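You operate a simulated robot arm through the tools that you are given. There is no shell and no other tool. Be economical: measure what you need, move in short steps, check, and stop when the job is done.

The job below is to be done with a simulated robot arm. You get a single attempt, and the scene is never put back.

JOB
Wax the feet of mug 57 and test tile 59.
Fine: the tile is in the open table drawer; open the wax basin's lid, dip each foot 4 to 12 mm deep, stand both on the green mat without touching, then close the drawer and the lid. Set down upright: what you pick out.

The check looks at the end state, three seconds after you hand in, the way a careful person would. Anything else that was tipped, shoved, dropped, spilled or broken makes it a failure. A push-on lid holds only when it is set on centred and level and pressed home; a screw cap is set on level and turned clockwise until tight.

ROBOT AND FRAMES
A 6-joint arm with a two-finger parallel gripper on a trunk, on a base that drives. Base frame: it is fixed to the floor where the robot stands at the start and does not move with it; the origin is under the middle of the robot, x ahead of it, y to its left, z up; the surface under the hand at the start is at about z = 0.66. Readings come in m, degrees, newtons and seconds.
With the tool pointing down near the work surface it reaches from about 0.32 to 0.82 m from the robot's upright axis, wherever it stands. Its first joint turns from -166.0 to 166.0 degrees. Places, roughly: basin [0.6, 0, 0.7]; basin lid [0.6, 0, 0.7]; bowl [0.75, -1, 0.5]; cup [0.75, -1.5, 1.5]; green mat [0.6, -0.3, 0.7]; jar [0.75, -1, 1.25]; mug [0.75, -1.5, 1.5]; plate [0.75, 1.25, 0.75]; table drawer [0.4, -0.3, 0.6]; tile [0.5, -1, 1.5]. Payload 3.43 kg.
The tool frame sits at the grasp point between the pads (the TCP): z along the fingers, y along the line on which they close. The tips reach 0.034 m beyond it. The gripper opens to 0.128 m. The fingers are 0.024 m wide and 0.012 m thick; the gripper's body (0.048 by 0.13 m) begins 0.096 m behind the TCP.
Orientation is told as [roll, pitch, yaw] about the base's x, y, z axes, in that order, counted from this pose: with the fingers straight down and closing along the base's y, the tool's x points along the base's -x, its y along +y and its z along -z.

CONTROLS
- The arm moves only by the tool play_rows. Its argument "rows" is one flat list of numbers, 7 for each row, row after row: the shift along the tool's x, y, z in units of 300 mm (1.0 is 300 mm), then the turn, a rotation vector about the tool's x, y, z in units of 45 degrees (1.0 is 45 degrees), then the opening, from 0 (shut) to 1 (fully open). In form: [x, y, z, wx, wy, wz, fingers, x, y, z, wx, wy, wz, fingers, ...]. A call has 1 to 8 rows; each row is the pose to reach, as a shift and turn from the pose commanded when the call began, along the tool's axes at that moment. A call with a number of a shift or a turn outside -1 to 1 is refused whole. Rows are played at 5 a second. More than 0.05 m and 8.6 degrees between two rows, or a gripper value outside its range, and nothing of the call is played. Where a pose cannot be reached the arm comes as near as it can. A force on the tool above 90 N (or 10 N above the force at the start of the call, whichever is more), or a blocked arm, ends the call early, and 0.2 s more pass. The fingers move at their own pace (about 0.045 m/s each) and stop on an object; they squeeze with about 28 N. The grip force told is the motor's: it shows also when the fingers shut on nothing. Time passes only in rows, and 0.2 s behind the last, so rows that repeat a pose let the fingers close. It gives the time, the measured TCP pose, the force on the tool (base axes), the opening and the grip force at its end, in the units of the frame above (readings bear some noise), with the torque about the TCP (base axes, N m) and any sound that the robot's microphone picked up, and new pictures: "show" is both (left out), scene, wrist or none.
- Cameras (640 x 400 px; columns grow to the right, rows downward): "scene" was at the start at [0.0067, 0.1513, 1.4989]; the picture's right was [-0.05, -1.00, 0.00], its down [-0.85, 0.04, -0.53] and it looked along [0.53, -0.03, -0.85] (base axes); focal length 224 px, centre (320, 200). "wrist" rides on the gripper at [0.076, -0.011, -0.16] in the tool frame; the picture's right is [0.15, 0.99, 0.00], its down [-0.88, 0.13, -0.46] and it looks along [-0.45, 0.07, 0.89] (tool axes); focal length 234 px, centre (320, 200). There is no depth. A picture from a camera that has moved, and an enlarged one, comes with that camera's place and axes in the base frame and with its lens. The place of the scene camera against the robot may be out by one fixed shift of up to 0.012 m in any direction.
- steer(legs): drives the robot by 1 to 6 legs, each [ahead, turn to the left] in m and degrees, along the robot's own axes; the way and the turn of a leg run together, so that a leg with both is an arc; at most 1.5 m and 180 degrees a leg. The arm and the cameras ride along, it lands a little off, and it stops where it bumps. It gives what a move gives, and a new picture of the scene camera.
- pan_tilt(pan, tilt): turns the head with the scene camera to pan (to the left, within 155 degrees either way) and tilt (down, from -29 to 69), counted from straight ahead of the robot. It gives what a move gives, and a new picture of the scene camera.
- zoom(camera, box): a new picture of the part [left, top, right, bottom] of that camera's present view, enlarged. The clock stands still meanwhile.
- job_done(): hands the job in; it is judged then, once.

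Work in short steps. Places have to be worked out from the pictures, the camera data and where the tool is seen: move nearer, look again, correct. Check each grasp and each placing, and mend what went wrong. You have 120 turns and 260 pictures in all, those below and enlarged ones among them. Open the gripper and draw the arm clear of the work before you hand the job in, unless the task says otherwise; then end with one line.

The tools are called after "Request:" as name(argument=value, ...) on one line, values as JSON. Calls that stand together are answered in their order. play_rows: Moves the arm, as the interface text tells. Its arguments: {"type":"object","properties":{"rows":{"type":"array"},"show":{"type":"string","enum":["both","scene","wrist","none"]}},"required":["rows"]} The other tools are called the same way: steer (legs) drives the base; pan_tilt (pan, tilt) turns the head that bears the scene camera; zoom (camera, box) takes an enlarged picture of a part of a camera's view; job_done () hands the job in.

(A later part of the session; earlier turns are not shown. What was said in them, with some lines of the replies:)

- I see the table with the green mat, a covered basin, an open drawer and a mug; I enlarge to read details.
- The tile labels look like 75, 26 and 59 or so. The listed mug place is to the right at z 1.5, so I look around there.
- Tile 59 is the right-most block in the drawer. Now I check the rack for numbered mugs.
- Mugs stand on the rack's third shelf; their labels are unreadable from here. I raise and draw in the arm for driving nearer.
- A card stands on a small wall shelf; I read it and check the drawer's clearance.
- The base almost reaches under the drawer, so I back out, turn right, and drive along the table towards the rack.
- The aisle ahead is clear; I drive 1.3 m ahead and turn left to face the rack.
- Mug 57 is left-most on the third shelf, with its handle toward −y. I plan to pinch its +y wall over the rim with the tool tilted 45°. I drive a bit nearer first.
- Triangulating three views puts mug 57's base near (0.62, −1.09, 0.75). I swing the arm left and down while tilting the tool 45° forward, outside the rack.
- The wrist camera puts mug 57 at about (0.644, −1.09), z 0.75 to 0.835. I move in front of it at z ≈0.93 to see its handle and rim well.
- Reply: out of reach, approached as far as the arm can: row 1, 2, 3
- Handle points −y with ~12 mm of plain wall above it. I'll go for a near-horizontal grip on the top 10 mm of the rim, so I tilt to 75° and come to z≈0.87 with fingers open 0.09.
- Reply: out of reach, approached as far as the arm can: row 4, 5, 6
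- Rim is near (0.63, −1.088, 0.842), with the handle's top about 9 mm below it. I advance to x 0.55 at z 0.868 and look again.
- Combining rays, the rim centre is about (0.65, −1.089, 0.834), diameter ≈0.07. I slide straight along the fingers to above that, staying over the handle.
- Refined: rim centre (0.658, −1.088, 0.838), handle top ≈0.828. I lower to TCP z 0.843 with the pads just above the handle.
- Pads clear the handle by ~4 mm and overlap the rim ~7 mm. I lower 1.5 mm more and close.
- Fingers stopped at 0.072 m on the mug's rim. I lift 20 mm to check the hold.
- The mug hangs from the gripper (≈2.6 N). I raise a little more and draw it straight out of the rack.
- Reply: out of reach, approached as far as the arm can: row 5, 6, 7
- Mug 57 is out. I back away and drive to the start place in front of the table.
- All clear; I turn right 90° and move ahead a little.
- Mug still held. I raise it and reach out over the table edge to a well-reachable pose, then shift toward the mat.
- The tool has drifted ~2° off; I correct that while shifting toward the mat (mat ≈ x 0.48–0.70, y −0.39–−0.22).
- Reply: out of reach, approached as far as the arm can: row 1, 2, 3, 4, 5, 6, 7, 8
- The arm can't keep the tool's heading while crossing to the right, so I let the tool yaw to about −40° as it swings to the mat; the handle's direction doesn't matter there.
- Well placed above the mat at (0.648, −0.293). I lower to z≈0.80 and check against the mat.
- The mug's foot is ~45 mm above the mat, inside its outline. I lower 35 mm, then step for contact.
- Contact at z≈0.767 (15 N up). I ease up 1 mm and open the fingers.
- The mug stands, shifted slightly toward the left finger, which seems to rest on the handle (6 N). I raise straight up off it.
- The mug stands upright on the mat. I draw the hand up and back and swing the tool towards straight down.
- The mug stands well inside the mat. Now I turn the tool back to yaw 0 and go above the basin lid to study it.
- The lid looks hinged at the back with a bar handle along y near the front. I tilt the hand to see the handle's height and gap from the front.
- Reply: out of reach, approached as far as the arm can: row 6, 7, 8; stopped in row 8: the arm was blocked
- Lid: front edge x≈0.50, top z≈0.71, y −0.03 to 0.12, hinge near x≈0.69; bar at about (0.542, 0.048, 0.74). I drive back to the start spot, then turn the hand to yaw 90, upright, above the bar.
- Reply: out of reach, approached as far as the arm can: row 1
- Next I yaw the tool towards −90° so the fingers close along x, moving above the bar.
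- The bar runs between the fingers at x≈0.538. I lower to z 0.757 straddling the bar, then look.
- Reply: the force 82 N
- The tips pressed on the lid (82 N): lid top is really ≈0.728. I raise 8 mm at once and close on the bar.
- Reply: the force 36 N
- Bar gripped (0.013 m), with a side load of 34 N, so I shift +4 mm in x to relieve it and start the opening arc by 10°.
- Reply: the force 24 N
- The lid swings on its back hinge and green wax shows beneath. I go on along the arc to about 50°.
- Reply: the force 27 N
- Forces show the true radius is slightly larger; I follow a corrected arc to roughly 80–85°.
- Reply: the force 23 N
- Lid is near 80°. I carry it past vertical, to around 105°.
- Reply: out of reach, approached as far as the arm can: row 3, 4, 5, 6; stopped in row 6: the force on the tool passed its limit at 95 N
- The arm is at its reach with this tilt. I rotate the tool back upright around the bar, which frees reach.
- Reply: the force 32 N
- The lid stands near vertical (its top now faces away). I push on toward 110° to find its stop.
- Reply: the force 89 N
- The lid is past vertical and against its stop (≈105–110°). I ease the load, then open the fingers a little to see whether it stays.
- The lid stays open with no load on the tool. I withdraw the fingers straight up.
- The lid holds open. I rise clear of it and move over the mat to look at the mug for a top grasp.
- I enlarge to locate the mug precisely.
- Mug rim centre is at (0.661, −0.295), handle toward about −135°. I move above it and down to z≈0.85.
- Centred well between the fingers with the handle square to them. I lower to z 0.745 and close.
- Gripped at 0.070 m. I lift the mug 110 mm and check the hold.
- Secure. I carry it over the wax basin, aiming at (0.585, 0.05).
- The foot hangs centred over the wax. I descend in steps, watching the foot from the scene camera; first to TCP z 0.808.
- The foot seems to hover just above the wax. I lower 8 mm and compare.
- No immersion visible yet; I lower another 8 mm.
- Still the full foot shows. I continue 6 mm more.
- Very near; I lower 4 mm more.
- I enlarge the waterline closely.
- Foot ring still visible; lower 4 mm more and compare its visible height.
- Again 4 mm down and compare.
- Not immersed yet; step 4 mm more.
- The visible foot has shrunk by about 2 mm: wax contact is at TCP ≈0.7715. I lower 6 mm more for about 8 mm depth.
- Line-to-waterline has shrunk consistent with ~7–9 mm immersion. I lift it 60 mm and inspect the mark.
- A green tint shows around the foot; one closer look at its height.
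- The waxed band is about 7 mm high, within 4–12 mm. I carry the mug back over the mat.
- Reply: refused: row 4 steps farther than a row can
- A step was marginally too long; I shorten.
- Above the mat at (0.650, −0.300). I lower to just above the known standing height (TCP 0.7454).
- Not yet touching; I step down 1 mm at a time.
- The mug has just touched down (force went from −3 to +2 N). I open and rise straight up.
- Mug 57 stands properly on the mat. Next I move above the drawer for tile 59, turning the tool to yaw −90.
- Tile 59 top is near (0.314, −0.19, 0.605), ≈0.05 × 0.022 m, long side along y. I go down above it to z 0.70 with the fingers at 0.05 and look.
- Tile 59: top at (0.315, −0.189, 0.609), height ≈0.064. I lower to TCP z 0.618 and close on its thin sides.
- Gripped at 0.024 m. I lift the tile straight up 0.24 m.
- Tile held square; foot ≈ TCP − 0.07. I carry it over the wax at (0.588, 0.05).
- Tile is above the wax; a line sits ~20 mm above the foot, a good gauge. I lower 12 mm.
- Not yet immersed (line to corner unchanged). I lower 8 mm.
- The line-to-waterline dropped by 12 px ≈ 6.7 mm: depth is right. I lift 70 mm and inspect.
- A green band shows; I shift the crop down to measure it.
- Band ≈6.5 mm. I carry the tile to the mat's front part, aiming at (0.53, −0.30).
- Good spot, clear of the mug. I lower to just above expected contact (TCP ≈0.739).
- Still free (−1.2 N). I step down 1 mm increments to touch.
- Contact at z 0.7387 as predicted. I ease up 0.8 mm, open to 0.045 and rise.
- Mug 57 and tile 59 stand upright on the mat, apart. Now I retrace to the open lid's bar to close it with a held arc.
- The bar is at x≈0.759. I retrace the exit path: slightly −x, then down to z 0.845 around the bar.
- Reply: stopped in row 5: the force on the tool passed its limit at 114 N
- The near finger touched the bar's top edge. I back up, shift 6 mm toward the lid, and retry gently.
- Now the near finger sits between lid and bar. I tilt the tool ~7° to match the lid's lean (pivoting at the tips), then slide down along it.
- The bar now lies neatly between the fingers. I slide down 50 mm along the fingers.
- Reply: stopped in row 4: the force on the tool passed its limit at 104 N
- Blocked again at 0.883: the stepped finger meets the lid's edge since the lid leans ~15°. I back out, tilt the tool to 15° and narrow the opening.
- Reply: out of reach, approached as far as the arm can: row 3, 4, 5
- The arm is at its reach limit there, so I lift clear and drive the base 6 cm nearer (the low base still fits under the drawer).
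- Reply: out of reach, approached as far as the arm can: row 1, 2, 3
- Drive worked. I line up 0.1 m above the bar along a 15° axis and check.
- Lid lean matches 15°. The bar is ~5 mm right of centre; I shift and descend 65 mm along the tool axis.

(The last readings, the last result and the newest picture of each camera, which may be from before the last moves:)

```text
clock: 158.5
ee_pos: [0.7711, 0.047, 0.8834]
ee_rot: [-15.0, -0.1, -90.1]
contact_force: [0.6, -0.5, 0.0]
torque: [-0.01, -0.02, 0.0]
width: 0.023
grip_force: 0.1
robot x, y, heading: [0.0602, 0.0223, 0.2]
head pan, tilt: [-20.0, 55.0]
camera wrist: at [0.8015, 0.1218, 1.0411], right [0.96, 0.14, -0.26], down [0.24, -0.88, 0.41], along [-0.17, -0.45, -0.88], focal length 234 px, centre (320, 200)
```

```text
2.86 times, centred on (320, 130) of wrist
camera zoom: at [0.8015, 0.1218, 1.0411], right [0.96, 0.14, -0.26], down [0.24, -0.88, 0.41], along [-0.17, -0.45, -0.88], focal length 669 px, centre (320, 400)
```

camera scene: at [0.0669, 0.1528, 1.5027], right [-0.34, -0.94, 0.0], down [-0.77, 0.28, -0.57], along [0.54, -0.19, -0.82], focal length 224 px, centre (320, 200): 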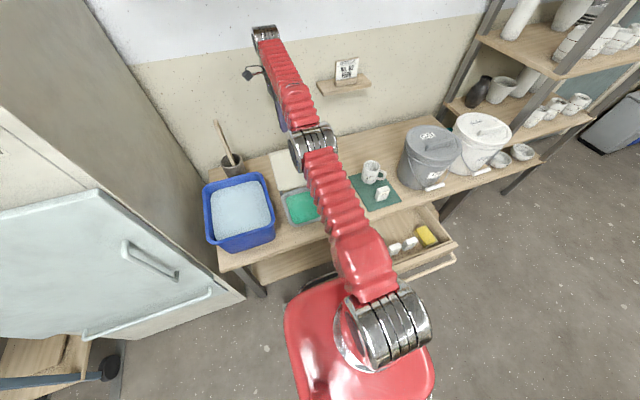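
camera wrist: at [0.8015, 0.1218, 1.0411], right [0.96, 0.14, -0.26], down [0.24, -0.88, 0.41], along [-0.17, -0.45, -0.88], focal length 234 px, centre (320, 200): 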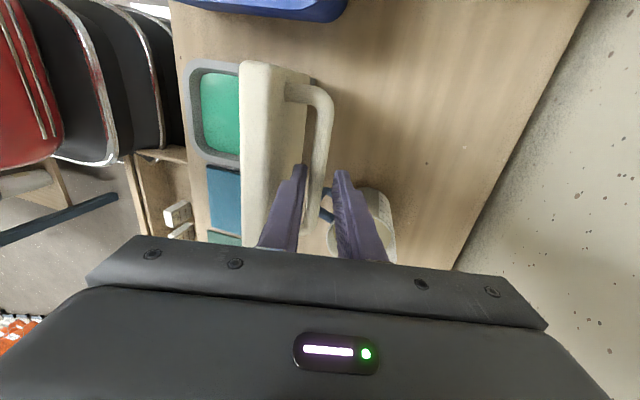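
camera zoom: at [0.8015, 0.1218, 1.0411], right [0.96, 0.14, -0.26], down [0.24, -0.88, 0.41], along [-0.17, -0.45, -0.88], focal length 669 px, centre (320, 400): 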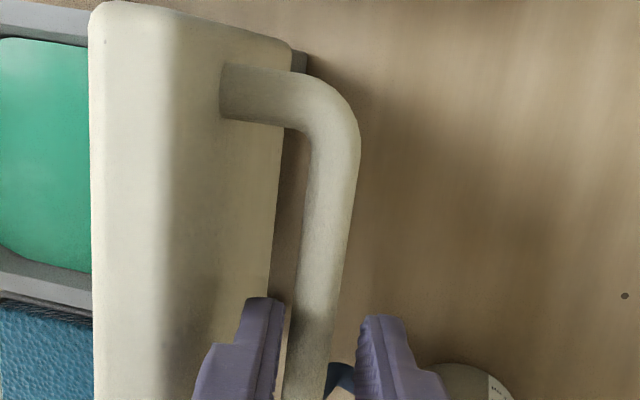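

No contact, bar between the fingers. I go 35 mm deeper.

Request:
play_rows(rows=[0, 0.002, 0.04, 0, 0, 0, 0.18, 0, 0.003, 0.08, 0, 0, 0, 0.18, 0, 0.003, 0.115, 0, 0, 0, 0.18, 0, 0.003, 0.115, 0, 0, 0, 0.18], show="wrist")

```text
clock: 159.5
ee_pos: [0.7637, 0.0459, 0.8517]
ee_rot: [-15.0, -0.1, -90.1]
contact_force: [-0.7, -0.5, 1.1]
torque: [0.02, -0.03, 0.03]
width: 0.0238
grip_force: 0.3
robot x, y, heading: [0.0641, 0.0253, 0.0]
head pan, tilt: [-20.0, 55.0]
camera wrist: at [0.7938, 0.1215, 1.0077], right [0.96, 0.14, -0.26], down [0.24, -0.88, 0.41], along [-0.17, -0.45, -0.88], focal length 234 px, centre (320, 200)
```

wrist: 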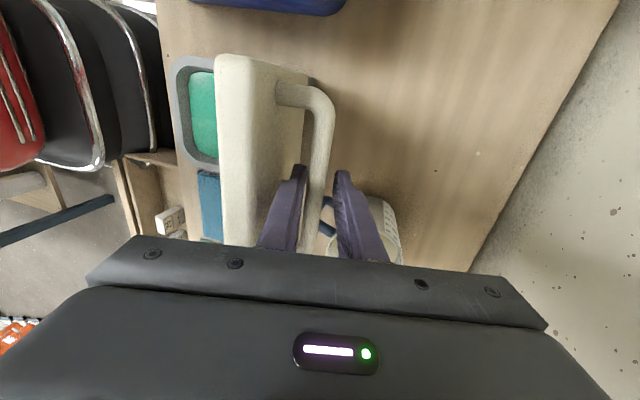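

In place without contact. I close on the bar.

Request:
play_rows(rows=[0, 0, 0.01, 0, 0, 0, 0.1, 0, 0, 0.01, 0, 0, 0, 0, 0, 0, 0.01, 0, 0, 0, 0, 0, 0, 0.01, 0, 0, 0, 0], show="wrist")

```text
clock: 160.5
ee_pos: [0.7597, 0.0464, 0.849]
ee_rot: [-15.4, 0.0, -90.1]
contact_force: [-49.1, 0.1, 18.5]
torque: [0.13, -0.1, -0.05]
width: 0.0135
grip_force: 45.4
robot x, y, heading: [0.0607, 0.0246, 0.2]
head pan, tilt: [-20.0, 55.0]
camera wrist: at [0.7908, 0.1215, 1.0056], right [0.95, 0.14, -0.26], down [0.25, -0.88, 0.41], along [-0.17, -0.45, -0.87], focal length 234 px, centre (320, 200)
```

wrist: 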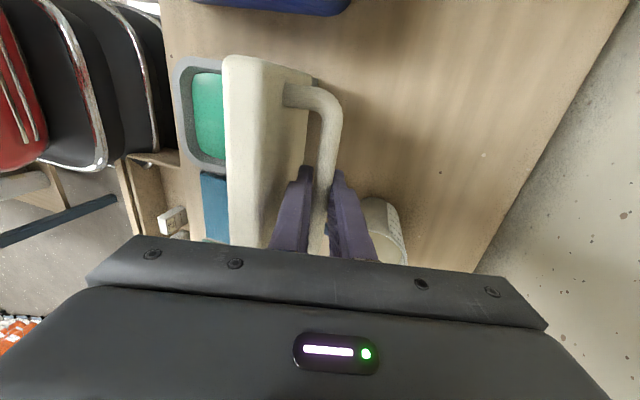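

Bar gripped (0.0135 m). I start the closing arc about the hinge (0.68, 0.72), R≈0.153, back to vertical.

Request:
play_rows(rows=[0, -0.012, -0.002, 0, 0, 0, 0, 0, -0.06, -0.014, 0, 0, 0, 0, 0, -0.111, -0.023, 0, 0, 0, 0, 0, -0.157, -0.024, 0, 0, 0, 0, 0, -0.2, -0.023, 0, 0, 0, 0, 0, -0.245, -0.017, 0, 0, 0, 0, 0, -0.288, -0.008, 0, 0, 0, 0], show="wrist")

```text
clock: 162.1
ee_pos: [0.6877, 0.0461, 0.8688]
ee_rot: [-13.8, -0.1, -90.1]
contact_force: [51.3, -14.4, -56.8]
torque: [0.68, -7.92, 0.39]
width: 0.0129
grip_force: 45.7
robot x, y, heading: [0.0629, 0.0239, 0.0]
head pan, tilt: [-20.0, 55.0]
camera wrist: at [0.7135, 0.121, 1.027], right [0.96, 0.14, -0.24], down [0.23, -0.88, 0.41], along [-0.15, -0.45, -0.88], focal length 234 px, centre (320, 200)
```

wrist: 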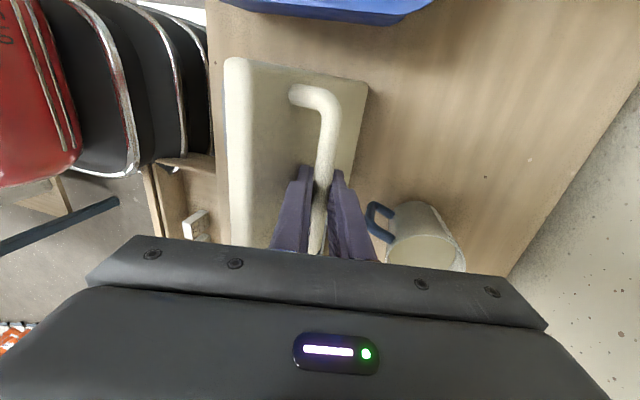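

The fingertips now press on the lid's face: the bar sits too deep in the grip. I go back to the open stop, loosen, raise the fingers 16 mm along the bar and regrip near the tips.

Request:
play_rows(rows=[0, 0.043, -0.009, 0, 0, 0, 0, 0, 0.088, -0.015, 0, 0, 0, 0, 0, 0.131, -0.016, 0, 0, 0, 0, 0, 0.177, -0.015, 0, 0, 0, 0, 0, 0.228, -0.006, 0, 0, 0, 0, 0, 0.278, 0.006, 0, 0, 0, 0, 0, 0.278, 0.006, 0, 0, 0, 0], show="wrist")

```text
clock: 163.7
ee_pos: [0.7594, 0.0476, 0.8514]
ee_rot: [-14.9, -0.1, -90.1]
contact_force: [-21.2, -8.4, 35.3]
torque: [-0.12, 0.15, -0.01]
width: 0.0133
grip_force: 45.1
robot x, y, heading: [0.0589, 0.0223, -0.1]
head pan, tilt: [-20.0, 55.0]
camera wrist: at [0.7898, 0.1224, 1.0086], right [0.96, 0.14, -0.26], down [0.24, -0.88, 0.41], along [-0.17, -0.45, -0.88], focal length 234 px, centre (320, 200)
```

wrist: 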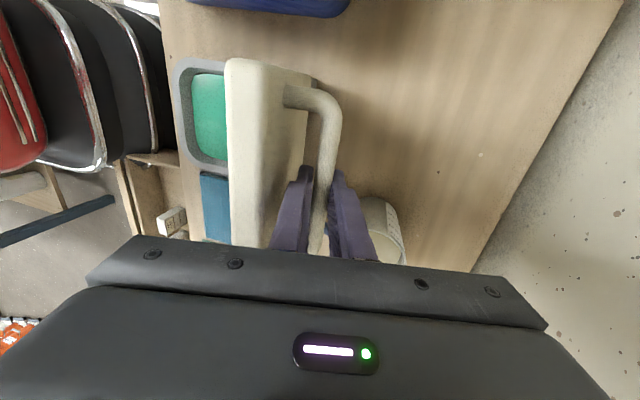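

Back at the stop. I loosen slightly, raise 17 mm along the fingers, and regrip.

Request:
play_rows(rows=[0, -0.005, 0, 0, 0, 0, 0.15, 0, -0.005, 0, 0, 0, 0, 0.15, 0, -0.005, -0.03, 0, 0, 0, 0.15, 0, -0.005, -0.057, 0, 0, 0, 0.15, 0, -0.005, -0.057, 0, 0, 0, 0, 0, -0.005, -0.057, 0, 0, 0, 0, 0, -0.005, -0.057, 0, 0, 0, 0], show="wrist")

```text
clock: 165.3
ee_pos: [0.7636, 0.0468, 0.8658]
ee_rot: [-15.1, -0.1, -90.1]
contact_force: [-18.7, -2.2, -0.8]
torque: [0.11, 0.32, -0.09]
width: 0.0134
grip_force: 45.1
robot x, y, heading: [0.0573, 0.0259, 0.4]
head pan, tilt: [-20.0, 55.0]
camera wrist: at [0.7934, 0.1225, 1.0225], right [0.96, 0.15, -0.26], down [0.24, -0.88, 0.41], along [-0.17, -0.45, -0.88], focal length 234 px, centre (320, 200)
```

wrist: 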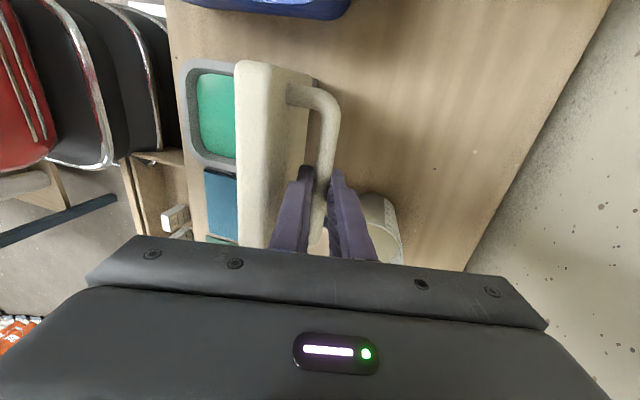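

Regripped with the bar nearer the tips. I repeat the closing arc down to about 60° of lid angle.

Request:
play_rows(rows=[0, -0.055, -0.014, 0, 0, 0, 0, 0, -0.103, -0.023, 0, 0, 0, 0, 0, -0.149, -0.024, 0, 0, 0, 0, 0, -0.192, -0.023, 0, 0, 0, 0, 0, -0.237, -0.017, 0, 0, 0, 0, 0, -0.28, -0.008, 0, 0, 0, 0], show="wrist")

```text
clock: 166.7
ee_pos: [0.682, 0.0441, 0.8882]
ee_rot: [-15.0, -0.2, -90.0]
contact_force: [1.5, 5.6, -32.7]
torque: [-0.09, -0.2, 0.16]
width: 0.0132
grip_force: 45.5
robot x, y, heading: [0.0606, 0.0264, 0.3]
head pan, tilt: [-20.0, 55.0]
camera wrist: at [0.713, 0.1212, 1.0448], right [0.96, 0.14, -0.26], down [0.24, -0.88, 0.41], along [-0.17, -0.45, -0.88], focal length 234 px, centre (320, 200)
```

wrist: 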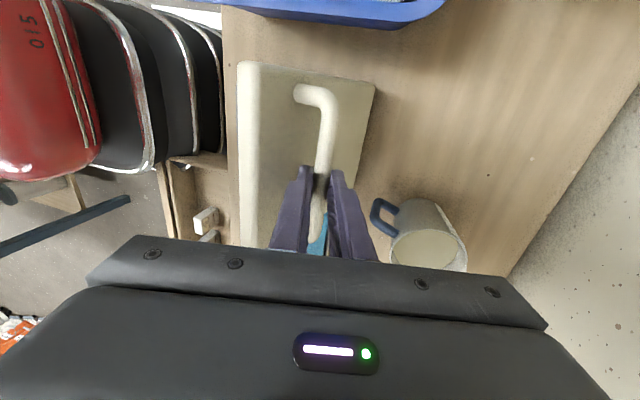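

Smooth now. I continue the arc, easing inward 1.5 mm and starting to bring the tool upright.

Request:
play_rows(rows=[0, -0.083, 0.035, 0, 0, 0, 0, 0, -0.122, 0.056, 0, 0, 0, 0, 0, -0.16, 0.08, 0, 0, 0, 0, 0, -0.195, 0.108, 0, 0, 0, 0, 0, -0.227, 0.138, 0, 0, 0, 0, 0, -0.257, 0.172, -0.03, 0, 0, 0, 0, -0.283, 0.208, -0.06, 0, 0, 0, 0, -0.305, 0.246, -0.1, 0, 0, 0], show="wrist")

```text
clock: 168.5
ee_pos: [0.5755, 0.0447, 0.8416]
ee_rot: [-10.3, -0.2, -89.9]
contact_force: [8.9, -13.7, -7.8]
torque: [0.0, -0.4, 0.41]
width: 0.0135
grip_force: 45.3
robot x, y, heading: [0.0618, 0.0243, 0.1]
head pan, tilt: [-20.0, 55.0]
camera wrist: at [0.5924, 0.1202, 1.0001], right [0.97, 0.15, -0.18], down [0.21, -0.88, 0.43], along [-0.1, -0.45, -0.89], focal length 234 px, centre (320, 200)
```

wrist: 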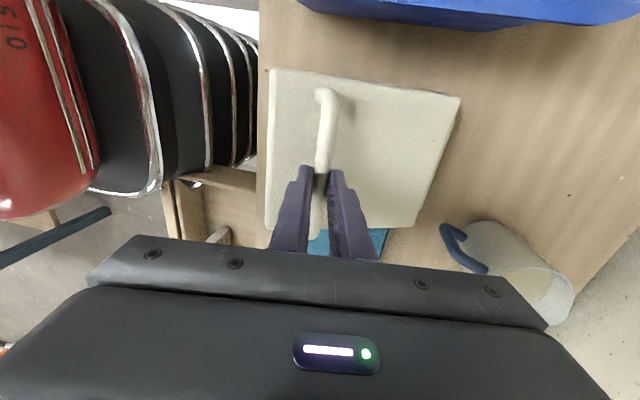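

On track at about 25° lid angle. I finish the arc to closed.

Request:
play_rows(rows=[0, -0.024, 0.036, -0.05, 0, 0, 0, 0, -0.046, 0.075, -0.1, 0, 0, 0, 0, -0.064, 0.115, -0.14, 0, 0, 0, 0, -0.079, 0.158, -0.185, 0, 0, 0, 0, -0.09, 0.201, -0.23, 0, 0, 0, 0, -0.09, 0.201, -0.23, 0, 0, 0], show="both")

Request:
zoom(camera="scene", box=[260, 150, 350, 230])

```text
clock: 169.9
ee_pos: [0.539, 0.0458, 0.7866]
ee_rot: [0.1, -0.1, -90.1]
contact_force: [21.9, -31.6, -7.9]
torque: [-0.86, -0.57, 0.52]
width: 0.0135
grip_force: 45.1
robot x, y, heading: [0.0584, 0.022, 0.0]
head pan, tilt: [-20.0, 55.0]
camera scene: at [0.0676, 0.1523, 1.5028], right [-0.34, -0.94, 0.0], down [-0.77, 0.28, -0.57], along [0.54, -0.19, -0.82], focal length 224 px, centre (320, 200)
camera wrist: at [0.527, 0.1213, 0.947], right [0.99, 0.14, 0.0], down [0.13, -0.88, 0.46], along [0.07, -0.45, -0.89], focal length 234 px, centre (320, 200)
```

scene: 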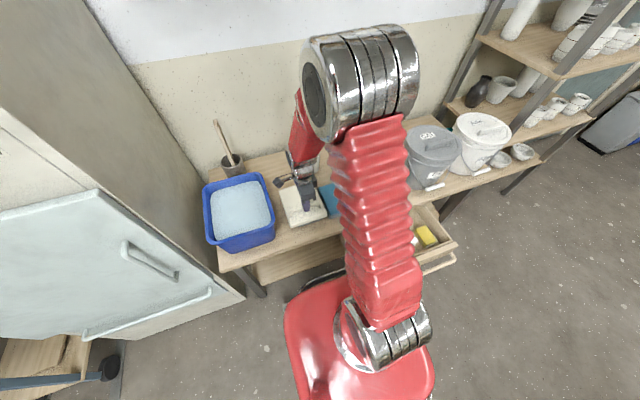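
wrist: 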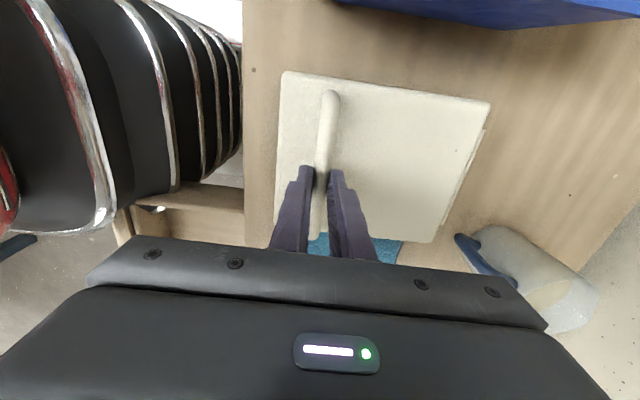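

```text
5.00 times, centred on (305, 190) of scene
camera zoom: at [0.0676, 0.1523, 1.5028], right [-0.34, -0.94, 0.0], down [-0.77, 0.28, -0.57], along [0.54, -0.19, -0.82], focal length 1118 px, centre (395, 250)
```

zoom: 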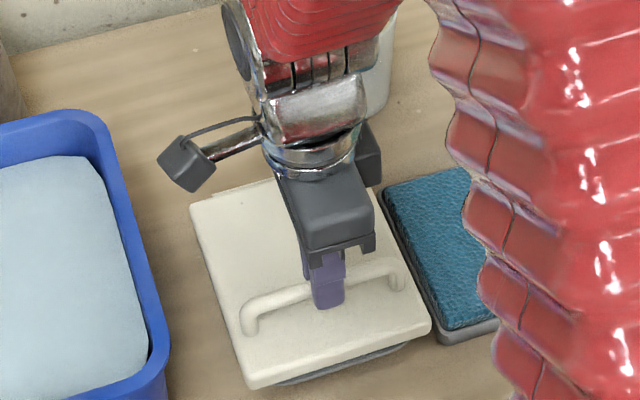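

The lid looks shut or a hair above. I press 4 mm further to test.

Request:
play_rows(rows=[-0.006, 0.003, 0.007, 0, 0, 0, 0, -0.008, 0.003, 0.013, 0, 0, 0, 0, -0.008, 0.003, 0.013, 0, 0, 0, 0], show="none")

```text
clock: 170.7
ee_pos: [0.5381, 0.0453, 0.7838]
ee_rot: [0.0, 0.0, -90.1]
contact_force: [11.7, 13.1, 29.2]
torque: [0.39, -0.31, 0.49]
width: 0.0137
grip_force: 44.8
robot x, y, heading: [0.0564, 0.0238, 0.4]
head pan, tilt: [-20.0, 55.0]
```

Upward reaction rose to 29 N: the lid is home. I open and lift away.

Request:
play_rows(rows=[0, 0, -0.002, 0, 0, 0, 0.1, 0, 0, -0.002, 0, 0, 0, 0.3, 0, 0, -0.002, 0, 0, 0, 0.35, 0, 0, -0.1, 0, 0, 0, 0.35, 0, 0, -0.25, 0, 0, 0, 0.35, 0, 0, -0.4, 0, 0, 0, 0.35, 0, 0, -0.55, 0, 0, 0, 0.35, 0, 0, -0.7, 0, 0, 0, 0.35], show="both")

Request:
zoom(camera="scene", box=[250, 130, 410, 240])

```text
clock: 172.5
ee_pos: [0.538, 0.0452, 0.9939]
ee_rot: [-0.2, -0.1, -90.0]
contact_force: [-0.8, -0.6, -1.1]
torque: [0.01, 0.04, -0.01]
width: 0.0447
grip_force: 0.1
robot x, y, heading: [0.0634, 0.0271, 0.3]
head pan, tilt: [-20.0, 55.0]
camera scene: at [0.0666, 0.1528, 1.5027], right [-0.34, -0.94, 0.0], down [-0.77, 0.28, -0.57], along [0.54, -0.19, -0.82], focal length 224 px, centre (320, 200)
camera wrist: at [0.5271, 0.1191, 1.1537], right [0.99, 0.15, 0.0], down [0.13, -0.88, 0.46], along [0.06, -0.45, -0.89], focal length 234 px, centre (320, 200)
```

scene: 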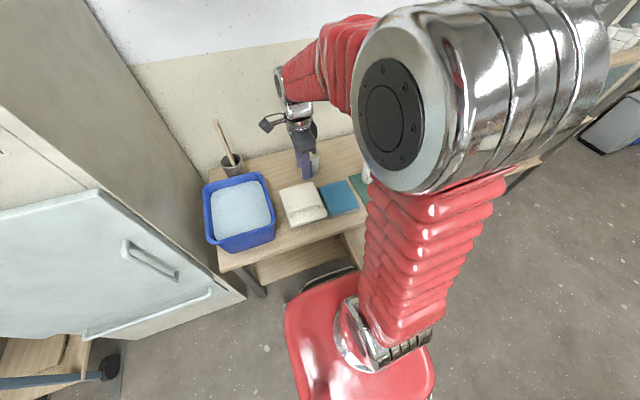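
wrist: 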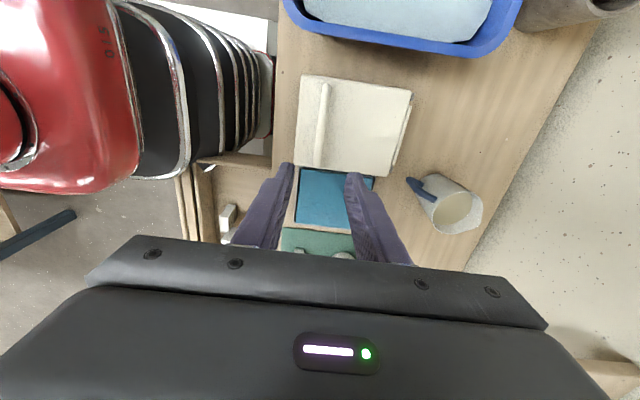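

```text
3.64 times, centred on (330, 185) of scene
camera zoom: at [0.0666, 0.1528, 1.5027], right [-0.34, -0.94, 0.0], down [-0.77, 0.28, -0.57], along [0.54, -0.19, -0.82], focal length 813 px, centre (284, 254)
```

zoom: 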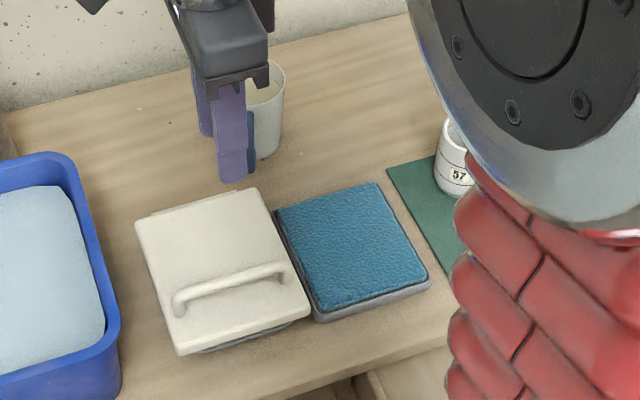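

The basin lid is closed. Now the drawer: I back the base 0.16 m, close the fingers, and turn the tool to yaw 0 to push the drawer's front rail.

Request:
steer(legs=[[-0.17, 0]])

Request:
play_rows(rows=[-0.12, -0.05, 0, 0, 0, -0.15, 0, -0.24, -0.1, 0, 0, 0, -0.3, 0, -0.36, -0.15, 0, 0, 0, -0.45, 0, -0.48, -0.2, 0, 0, 0, -0.6, 0, -0.6, -0.25, 0, 0, 0, -0.75, 0, -0.72, -0.3, 0, 0, 0, -0.9, 0, -0.84, -0.35, 0, 0, 0, -1, 0, -0.95, -0.4, 0, 0, 0, -1, 0], show="none")

```text
clock: 174.2
ee_pos: [0.3713, 0.0426, 0.993]
ee_rot: [-0.1, -0.1, -90.2]
contact_force: [-0.3, 1.5, 0.3]
torque: [-0.02, -0.01, 0.02]
width: 0.0449
grip_force: 0.1
robot x, y, heading: [-0.1059, 0.0219, -0.1]
head pan, tilt: [-20.0, 55.0]
camera scene: at [-0.1006, 0.1524, 1.5027], right [-0.34, -0.94, 0.0], down [-0.77, 0.28, -0.57], along [0.54, -0.2, -0.82], focal length 224 px, centre (320, 200)
```

scene: 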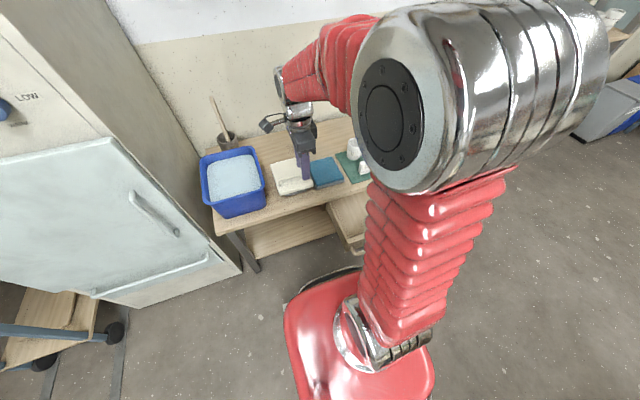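

```text
clock: 176.0
ee_pos: [0.2489, -0.2427, 0.9962]
ee_rot: [0.0, 0.2, -45.1]
contact_force: [0.6, -0.1, 0.3]
torque: [-0.01, -0.04, -0.01]
width: 0.0
grip_force: 27.9
robot x, y, heading: [-0.1059, 0.0237, 0.2]
head pan, tilt: [-20.0, 55.0]
```

Now I finish the yaw and move in front of the drawer, high, to look.

Request:
play_rows(rows=[0.02, -0.05, 0, 0, 0, -0.17, 0, 0.05, -0.12, 0, 0, 0, -0.34, 0, 0.08, -0.19, 0.05, 0, 0, -0.51, 0, 0.11, -0.26, 0.15, 0, 0, -0.68, 0, 0.146, -0.344, 0.25, 0, 0, -0.85, 0, 0.146, -0.344, 0.35, 0, 0, -1, 0, 0.146, -0.344, 0.4, 0, 0, -1, 0], show="both")

Request:
zoom(camera="wrist", box=[220, 60, 420, 210])

```text
clock: 177.6
ee_pos: [0.1449, -0.2848, 0.8735]
ee_rot: [-0.1, 0.1, 0.0]
contact_force: [0.5, 0.2, -0.4]
torque: [-0.03, 0.03, 0.0]
width: 0.0
grip_force: 27.7
robot x, y, heading: [-0.1047, 0.0227, 0.0]
head pan, tilt: [-20.0, 55.0]
camera scene: at [-0.1008, 0.1524, 1.5027], right [-0.34, -0.94, 0.0], down [-0.77, 0.28, -0.57], along [0.54, -0.2, -0.82], focal length 224 px, centre (320, 200)
camera wrist: at [0.0689, -0.2963, 1.0351], right [-0.14, 0.99, 0.0], down [0.88, 0.13, 0.45], along [0.45, 0.06, -0.89], focal length 234 px, centre (320, 200)
```

scene: 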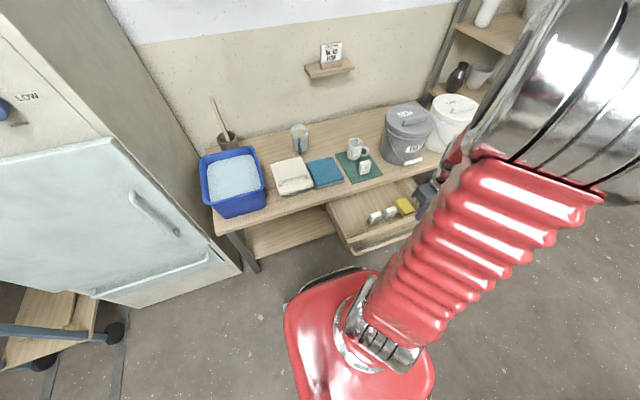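
wrist: 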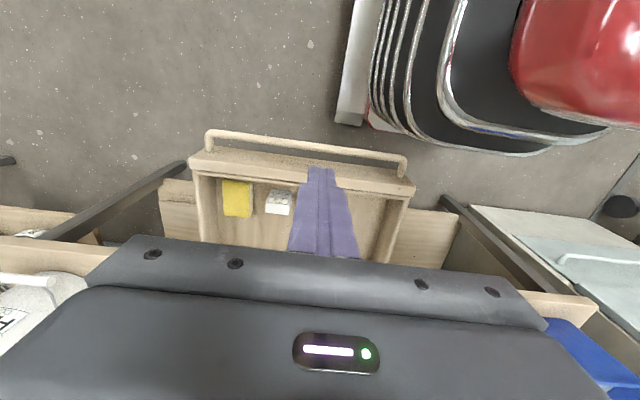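

```text
2.67 times, centred on (320, 135) of wrist
camera zoom: at [0.0689, -0.2963, 1.0351], right [-0.14, 0.99, 0.0], down [0.88, 0.13, 0.45], along [0.45, 0.06, -0.89], focal length 624 px, centre (320, 373)
```

zoom: 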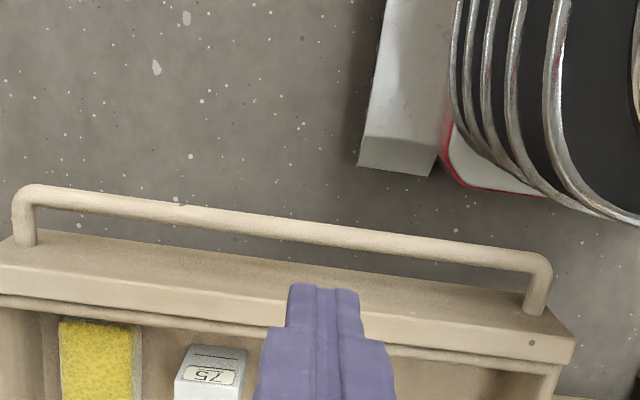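

The rail is at x≈0.183, z≈0.573, centred at y≈−0.304. I lower the closed fingers in front of it.

Request:
play_rows(rows=[0, -0.03, 0.15, 0, 0, 0, 0, 0, -0.064, 0.3, 0, 0, 0, 0, 0, -0.064, 0.45, 0, 0, 0, 0, 0, -0.064, 0.6, 0, 0, 0, 0, 0, -0.064, 0.75, 0, 0, 0, 0, 0, -0.064, 0.87, 0, 0, 0, 0, 0, -0.064, 0.965, 0, 0, 0, 0, 0, -0.064, 0.965, 0, 0, 0, 0], show="both")

```text
clock: 179.4
ee_pos: [0.1474, -0.3044, 0.5844]
ee_rot: [-0.1, 0.0, -0.3]
contact_force: [0.1, -1.1, -0.8]
torque: [-0.02, -0.03, 0.02]
width: 0.0
grip_force: 28.3
robot x, y, heading: [-0.1059, 0.0238, 0.1]
head pan, tilt: [-20.0, 55.0]
camera scene: at [-0.1006, 0.1524, 1.5027], right [-0.34, -0.94, 0.0], down [-0.77, 0.28, -0.57], along [0.54, -0.2, -0.82], focal length 224 px, centre (320, 200)
camera wrist: at [0.0701, -0.3153, 0.7458], right [-0.14, 0.99, 0.0], down [0.88, 0.13, 0.45], along [0.45, 0.06, -0.89], focal length 234 px, centre (320, 200)
```

scene: 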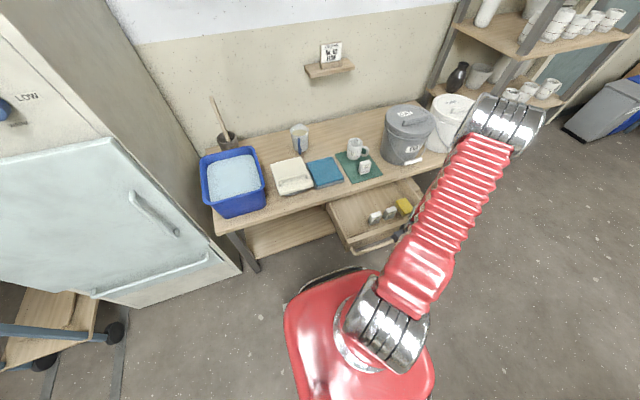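
wrist: 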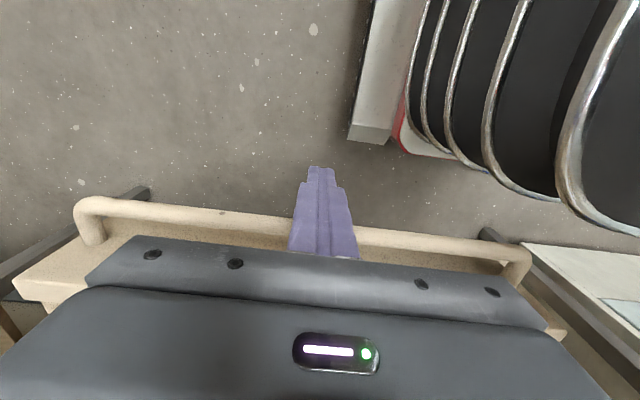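

Fingers are in front of the rail. I push the drawer inward slowly.

Request:
play_rows(rows=[-0.03, 0, 0, 0, 0, 0, 0, -0.06, 0, 0, 0, 0, 0, 0, -0.09, 0, 0, 0, 0, 0, 0, -0.125, 0, 0, 0, 0, 0, 0, -0.16, 0, 0, 0, 0, 0, 0, -0.195, 0, 0, 0, 0, 0, 0, -0.23, 0, 0, 0, 0, 0, 0, -0.26, 0, 0, 0, 0, 0, 0], show="scene")

Request:
zoom(camera="scene", box=[310, 120, 450, 260])

```text
clock: 181.2
ee_pos: [0.2234, -0.3043, 0.5859]
ee_rot: [-0.1, 0.2, -0.2]
contact_force: [-0.3, -0.4, -0.5]
torque: [0.01, 0.01, 0.03]
width: 0.0
grip_force: 28.0
robot x, y, heading: [-0.1052, 0.0211, 0.0]
head pan, tilt: [-20.0, 55.0]
camera scene: at [-0.1006, 0.1524, 1.5027], right [-0.34, -0.94, 0.0], down [-0.77, 0.28, -0.57], along [0.54, -0.2, -0.82], focal length 224 px, centre (320, 200)
```

scene: 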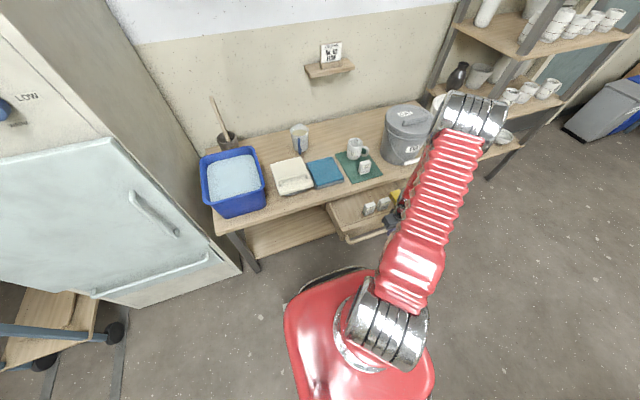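

```text
2.86 times, centred on (380, 190) of scene
camera zoom: at [-0.1006, 0.1524, 1.5027], right [-0.34, -0.94, 0.0], down [-0.77, 0.28, -0.57], along [0.54, -0.2, -0.82], focal length 639 px, centre (149, 229)
```

zoom: 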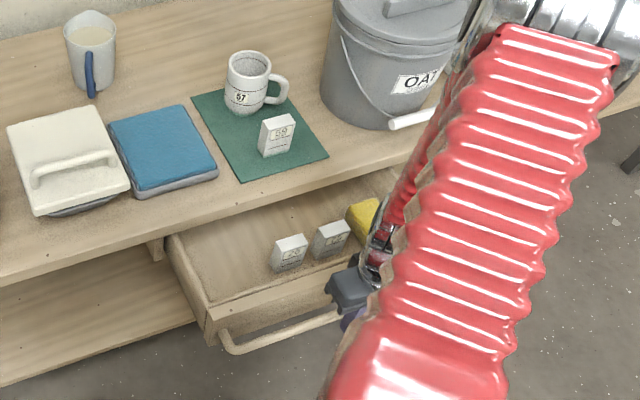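

The drawer moves in smoothly, tiles still upright. I continue another 0.08 m.

Request:
play_rows(rows=[-0.03, 0, 0, 0, 0, 0, 0, -0.065, 0, 0, 0, 0, 0, 0, -0.1, 0, 0, 0, 0, 0, 0, -0.135, 0, 0, 0, 0, 0, 0, -0.17, 0, 0, 0, 0, 0, 0, -0.205, 0, 0, 0, 0, 0, 0, -0.24, 0, 0, 0, 0, 0, 0, -0.27, 0, 0, 0, 0, 0, 0], show="scene")

Request:
zoom(camera="scene", box=[310, 120, 450, 260])

```text
clock: 183.0
ee_pos: [0.3044, -0.3057, 0.5846]
ee_rot: [-0.1, 0.1, -0.3]
contact_force: [-0.5, -0.4, -0.1]
torque: [0.02, 0.02, -0.03]
width: 0.0002
grip_force: 27.9
robot x, y, heading: [-0.1045, 0.0215, 0.1]
head pan, tilt: [-20.0, 55.0]
camera scene: at [-0.1005, 0.1524, 1.5027], right [-0.34, -0.94, 0.0], down [-0.77, 0.28, -0.57], along [0.54, -0.2, -0.82], focal length 224 px, centre (320, 200)
```

scene: 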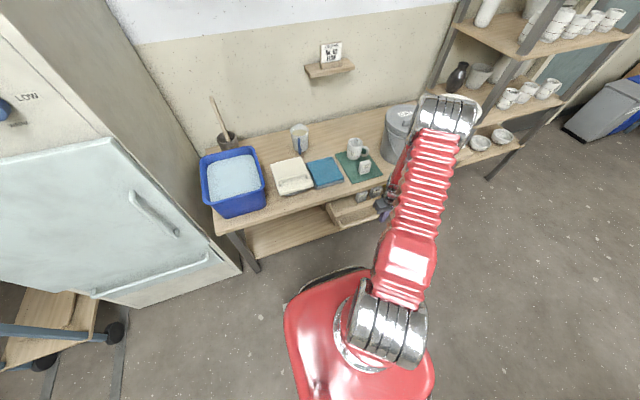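

```text
2.86 times, centred on (380, 190) of scene
camera zoom: at [-0.1005, 0.1524, 1.5027], right [-0.34, -0.94, 0.0], down [-0.77, 0.28, -0.57], along [0.54, -0.2, -0.82], focal length 639 px, centre (149, 229)
```

zoom: 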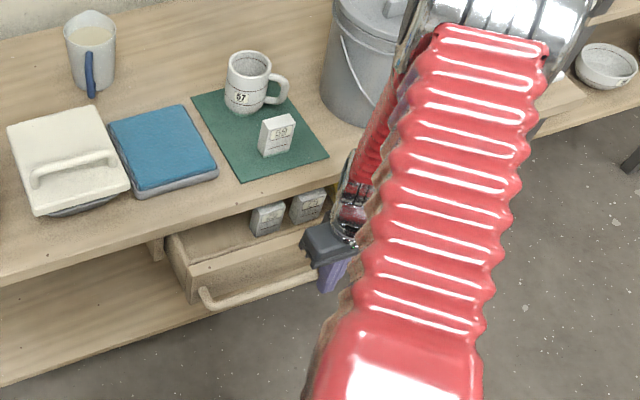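

Going well; I push on by up to 0.08 m, watching the force.

Request:
play_rows(rows=[-0.03, 0, 0, 0, 0, 0, 0, -0.06, 0, 0, 0, 0, 0, 0, -0.09, 0, 0, 0, 0, 0, 0, -0.12, 0, 0, 0, 0, 0, 0, -0.15, 0, 0, 0, 0, 0, 0, -0.175, 0, 0, 0, 0, 0, 0, -0.2, 0, 0, 0, 0, 0, 0], show="scene")

Request:
zoom(camera="scene", box=[310, 120, 450, 260])

```text
clock: 184.6
ee_pos: [0.3647, -0.3048, 0.5862]
ee_rot: [-0.2, 0.1, -0.2]
contact_force: [0.8, -0.5, 0.1]
torque: [-0.02, 0.04, 0.0]
width: 0.0002
grip_force: 27.8
robot x, y, heading: [-0.1071, 0.0224, -0.1]
head pan, tilt: [-20.0, 55.0]
camera scene: at [-0.1004, 0.1524, 1.5027], right [-0.34, -0.94, 0.0], down [-0.77, 0.28, -0.57], along [0.54, -0.2, -0.82], focal length 224 px, centre (320, 200)
```

scene: 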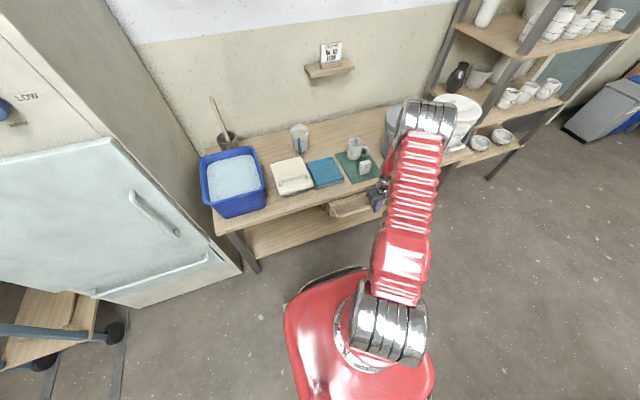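

```text
2.86 times, centred on (380, 190) of scene
camera zoom: at [-0.1004, 0.1524, 1.5027], right [-0.34, -0.94, 0.0], down [-0.77, 0.28, -0.57], along [0.54, -0.2, -0.82], focal length 639 px, centre (149, 229)
```

zoom: 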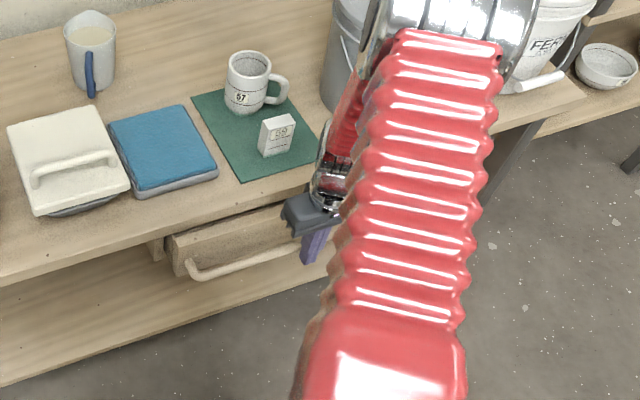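

Nearly shut. I push on in small steps until it meets the stop.

Request:
play_rows(rows=[-0.02, 0, 0, 0, 0, 0, 0, -0.04, 0, 0, 0, 0, 0, 0, -0.06, 0, 0, 0, 0, 0, 0, -0.08, 0, 0, 0, 0, 0, 0], show="scene")

Request:
zoom(camera="scene", box=[310, 170, 430, 270])

```text
clock: 185.6
ee_pos: [0.3896, -0.3058, 0.5853]
ee_rot: [-0.1, 0.1, -0.1]
contact_force: [0.1, 0.5, -0.4]
torque: [0.0, 0.04, 0.0]
width: 0.0
grip_force: 28.5
robot x, y, heading: [-0.108, 0.0209, -0.1]
head pan, tilt: [-20.0, 55.0]
camera scene: at [-0.1004, 0.1524, 1.5027], right [-0.34, -0.94, 0.0], down [-0.77, 0.28, -0.57], along [0.54, -0.2, -0.82], focal length 224 px, centre (320, 200)
```

scene: 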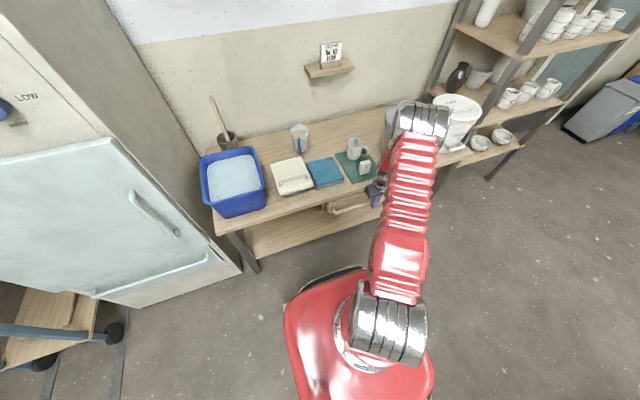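

```text
4.00 times, centred on (370, 220) of scene
camera zoom: at [-0.1004, 0.1524, 1.5027], right [-0.34, -0.94, 0.0], down [-0.77, 0.28, -0.57], along [0.54, -0.2, -0.82], focal length 894 px, centre (120, 120)
```

zoom: 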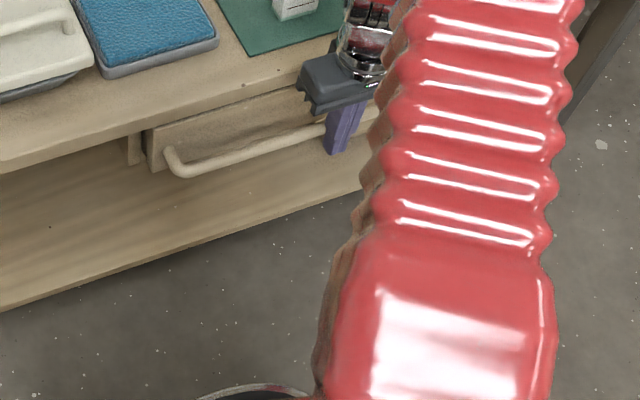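

No stop yet; continue in 5 mm steps.

Request:
play_rows(rows=[-0.02, 0, 0, 0, 0, 0, 0, -0.035, 0, 0, 0, 0, 0, 0, -0.05, 0, 0, 0, 0, 0, 0, -0.065, 0, 0, 0, 0, 0, 0, -0.08, 0, 0, 0, 0, 0, 0], show="scene")

Request:
zoom(camera="scene", box=[310, 170, 430, 270])

```text
clock: 186.8
ee_pos: [0.4074, -0.3058, 0.5838]
ee_rot: [0.1, 0.5, -0.2]
contact_force: [-35.7, -6.8, 12.1]
torque: [-0.06, 0.18, -0.04]
width: 0.0
grip_force: 27.8
robot x, y, heading: [-0.1076, 0.0245, -0.0]
head pan, tilt: [-20.0, 55.0]
camera scene: at [-0.1017, 0.1524, 1.5027], right [-0.34, -0.94, 0.0], down [-0.77, 0.28, -0.57], along [0.54, -0.2, -0.82], focal length 224 px, centre (320, 200)
```

scene: 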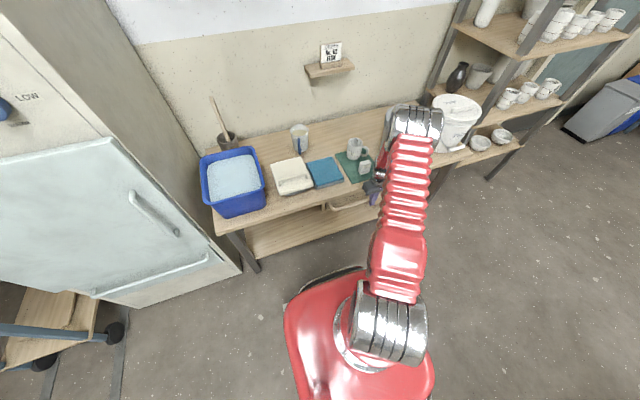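

```text
4.00 times, centred on (370, 220) of scene
camera zoom: at [-0.1017, 0.1524, 1.5027], right [-0.34, -0.94, 0.0], down [-0.77, 0.28, -0.57], along [0.54, -0.2, -0.82], focal length 894 px, centre (120, 120)
```

zoom: 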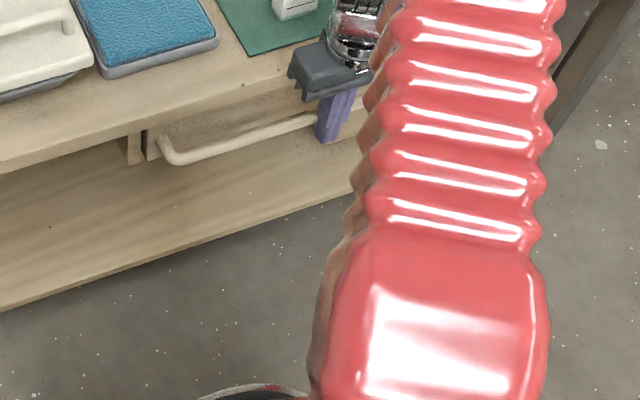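

36 N resistance: the drawer is at its stop. A last firm nudge to make sure.

Request:
play_rows(rows=[-0.008, 0, 0, 0, 0, 0, 0, -0.015, 0, 0, 0, 0, 0, 0, -0.015, 0, 0, 0, 0, 0, 0], show="none")

```text
clock: 187.6
ee_pos: [0.4074, -0.3039, 0.5838]
ee_rot: [0.4, 1.0, -0.4]
contact_force: [-76.4, -14.2, 21.7]
torque: [-0.69, 0.38, -0.11]
width: 0.0001
grip_force: 28.0
robot x, y, heading: [-0.1074, 0.0233, -0.1]
head pan, tilt: [-20.0, 55.0]
```

Solid stop, no further travel. I withdraw backward, then up, and open the gripper.

Request:
play_rows(rows=[0.1, 0, 0, 0, 0, 0, 0, 0.25, 0, 0, 0, 0, 0, 0, 0.4, 0, 0, 0, 0, 0, 0, 0.5, 0, -0.1, 0, 0, 0, 0, 0.55, 0, -0.24, 0, 0, 0, 0.2, 0.55, 0, -0.4, 0, 0, 0, 0.5, 0.55, 0, -0.55, 0, 0, 0, 0.8, 0.55, 0, -0.7, 0, 0, 0, 1], show="none")

Request:
play_rows(rows=[0, 0, -0.15, 0, 0, 0, 1, 0, 0, -0.3, 0, 0, 0, 1, 0, -0.1, -0.4, 0, 0, 0, 1, 0, -0.2, -0.5, 0, 0, 0, 1], show="both")

Request:
zoom(camera="scene", box=[200, 100, 440, 260])

```text
clock: 189.4
ee_pos: [0.2541, -0.3036, 0.7979]
ee_rot: [0.0, 0.1, -0.1]
contact_force: [0.9, 2.0, 0.2]
torque: [-0.05, -0.02, 0.01]
width: 0.0825
grip_force: 0.1
robot x, y, heading: [-0.1074, 0.0241, 0.2]
head pan, tilt: [-20.0, 55.0]
```

```text
clock: 190.4
ee_pos: [0.2535, -0.3632, 0.9462]
ee_rot: [-0.1, 0.1, -0.3]
contact_force: [-0.1, -0.6, 0.7]
torque: [0.02, -0.03, 0.03]
width: 0.1279
grip_force: 0.1
robot x, y, heading: [-0.1052, 0.0236, -0.1]
head pan, tilt: [-20.0, 55.0]
camera scene: at [-0.1007, 0.1524, 1.5027], right [-0.34, -0.94, 0.0], down [-0.77, 0.28, -0.57], along [0.54, -0.2, -0.82], focal length 224 px, centre (320, 200)
camera wrist: at [0.1776, -0.3752, 1.107], right [-0.14, 0.99, 0.0], down [0.88, 0.13, 0.45], along [0.45, 0.06, -0.89], focal length 234 px, centre (320, 200)
```

scene: 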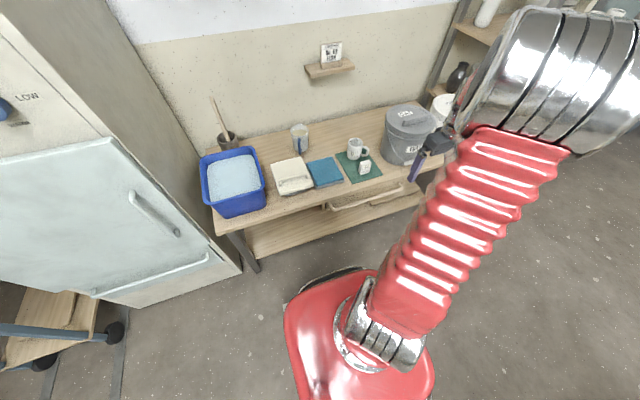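
wrist: 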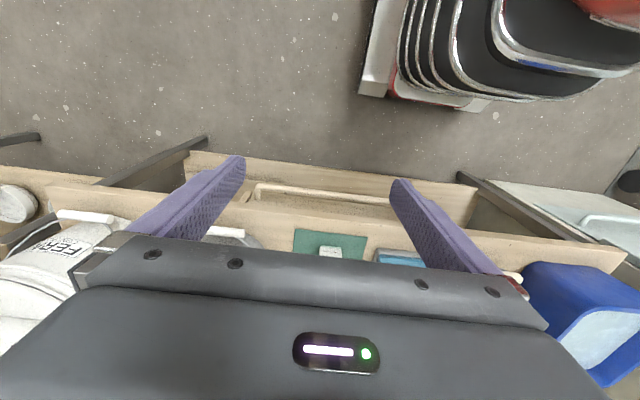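

```text
2.50 times, centred on (320, 180) of scene
camera zoom: at [-0.1007, 0.1524, 1.5027], right [-0.34, -0.94, 0.0], down [-0.77, 0.28, -0.57], along [0.54, -0.2, -0.82], focal length 559 px, centre (320, 250)
```

zoom: 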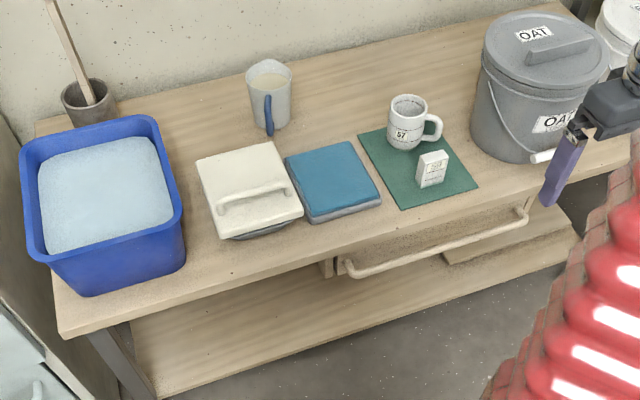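

Final view: lid shut, drawer shut, mug 57 and tile 59 upright and apart on the mat, and the arm clear with the gripper open. I hand in.

Request:
job_done()

```text
The job is handed in.
```

Mug 57 and tile 59 were each dipped to about 7 mm in the wax and stand upright on the green mat, not touching; the wax basin's lid and the drawer are closed.
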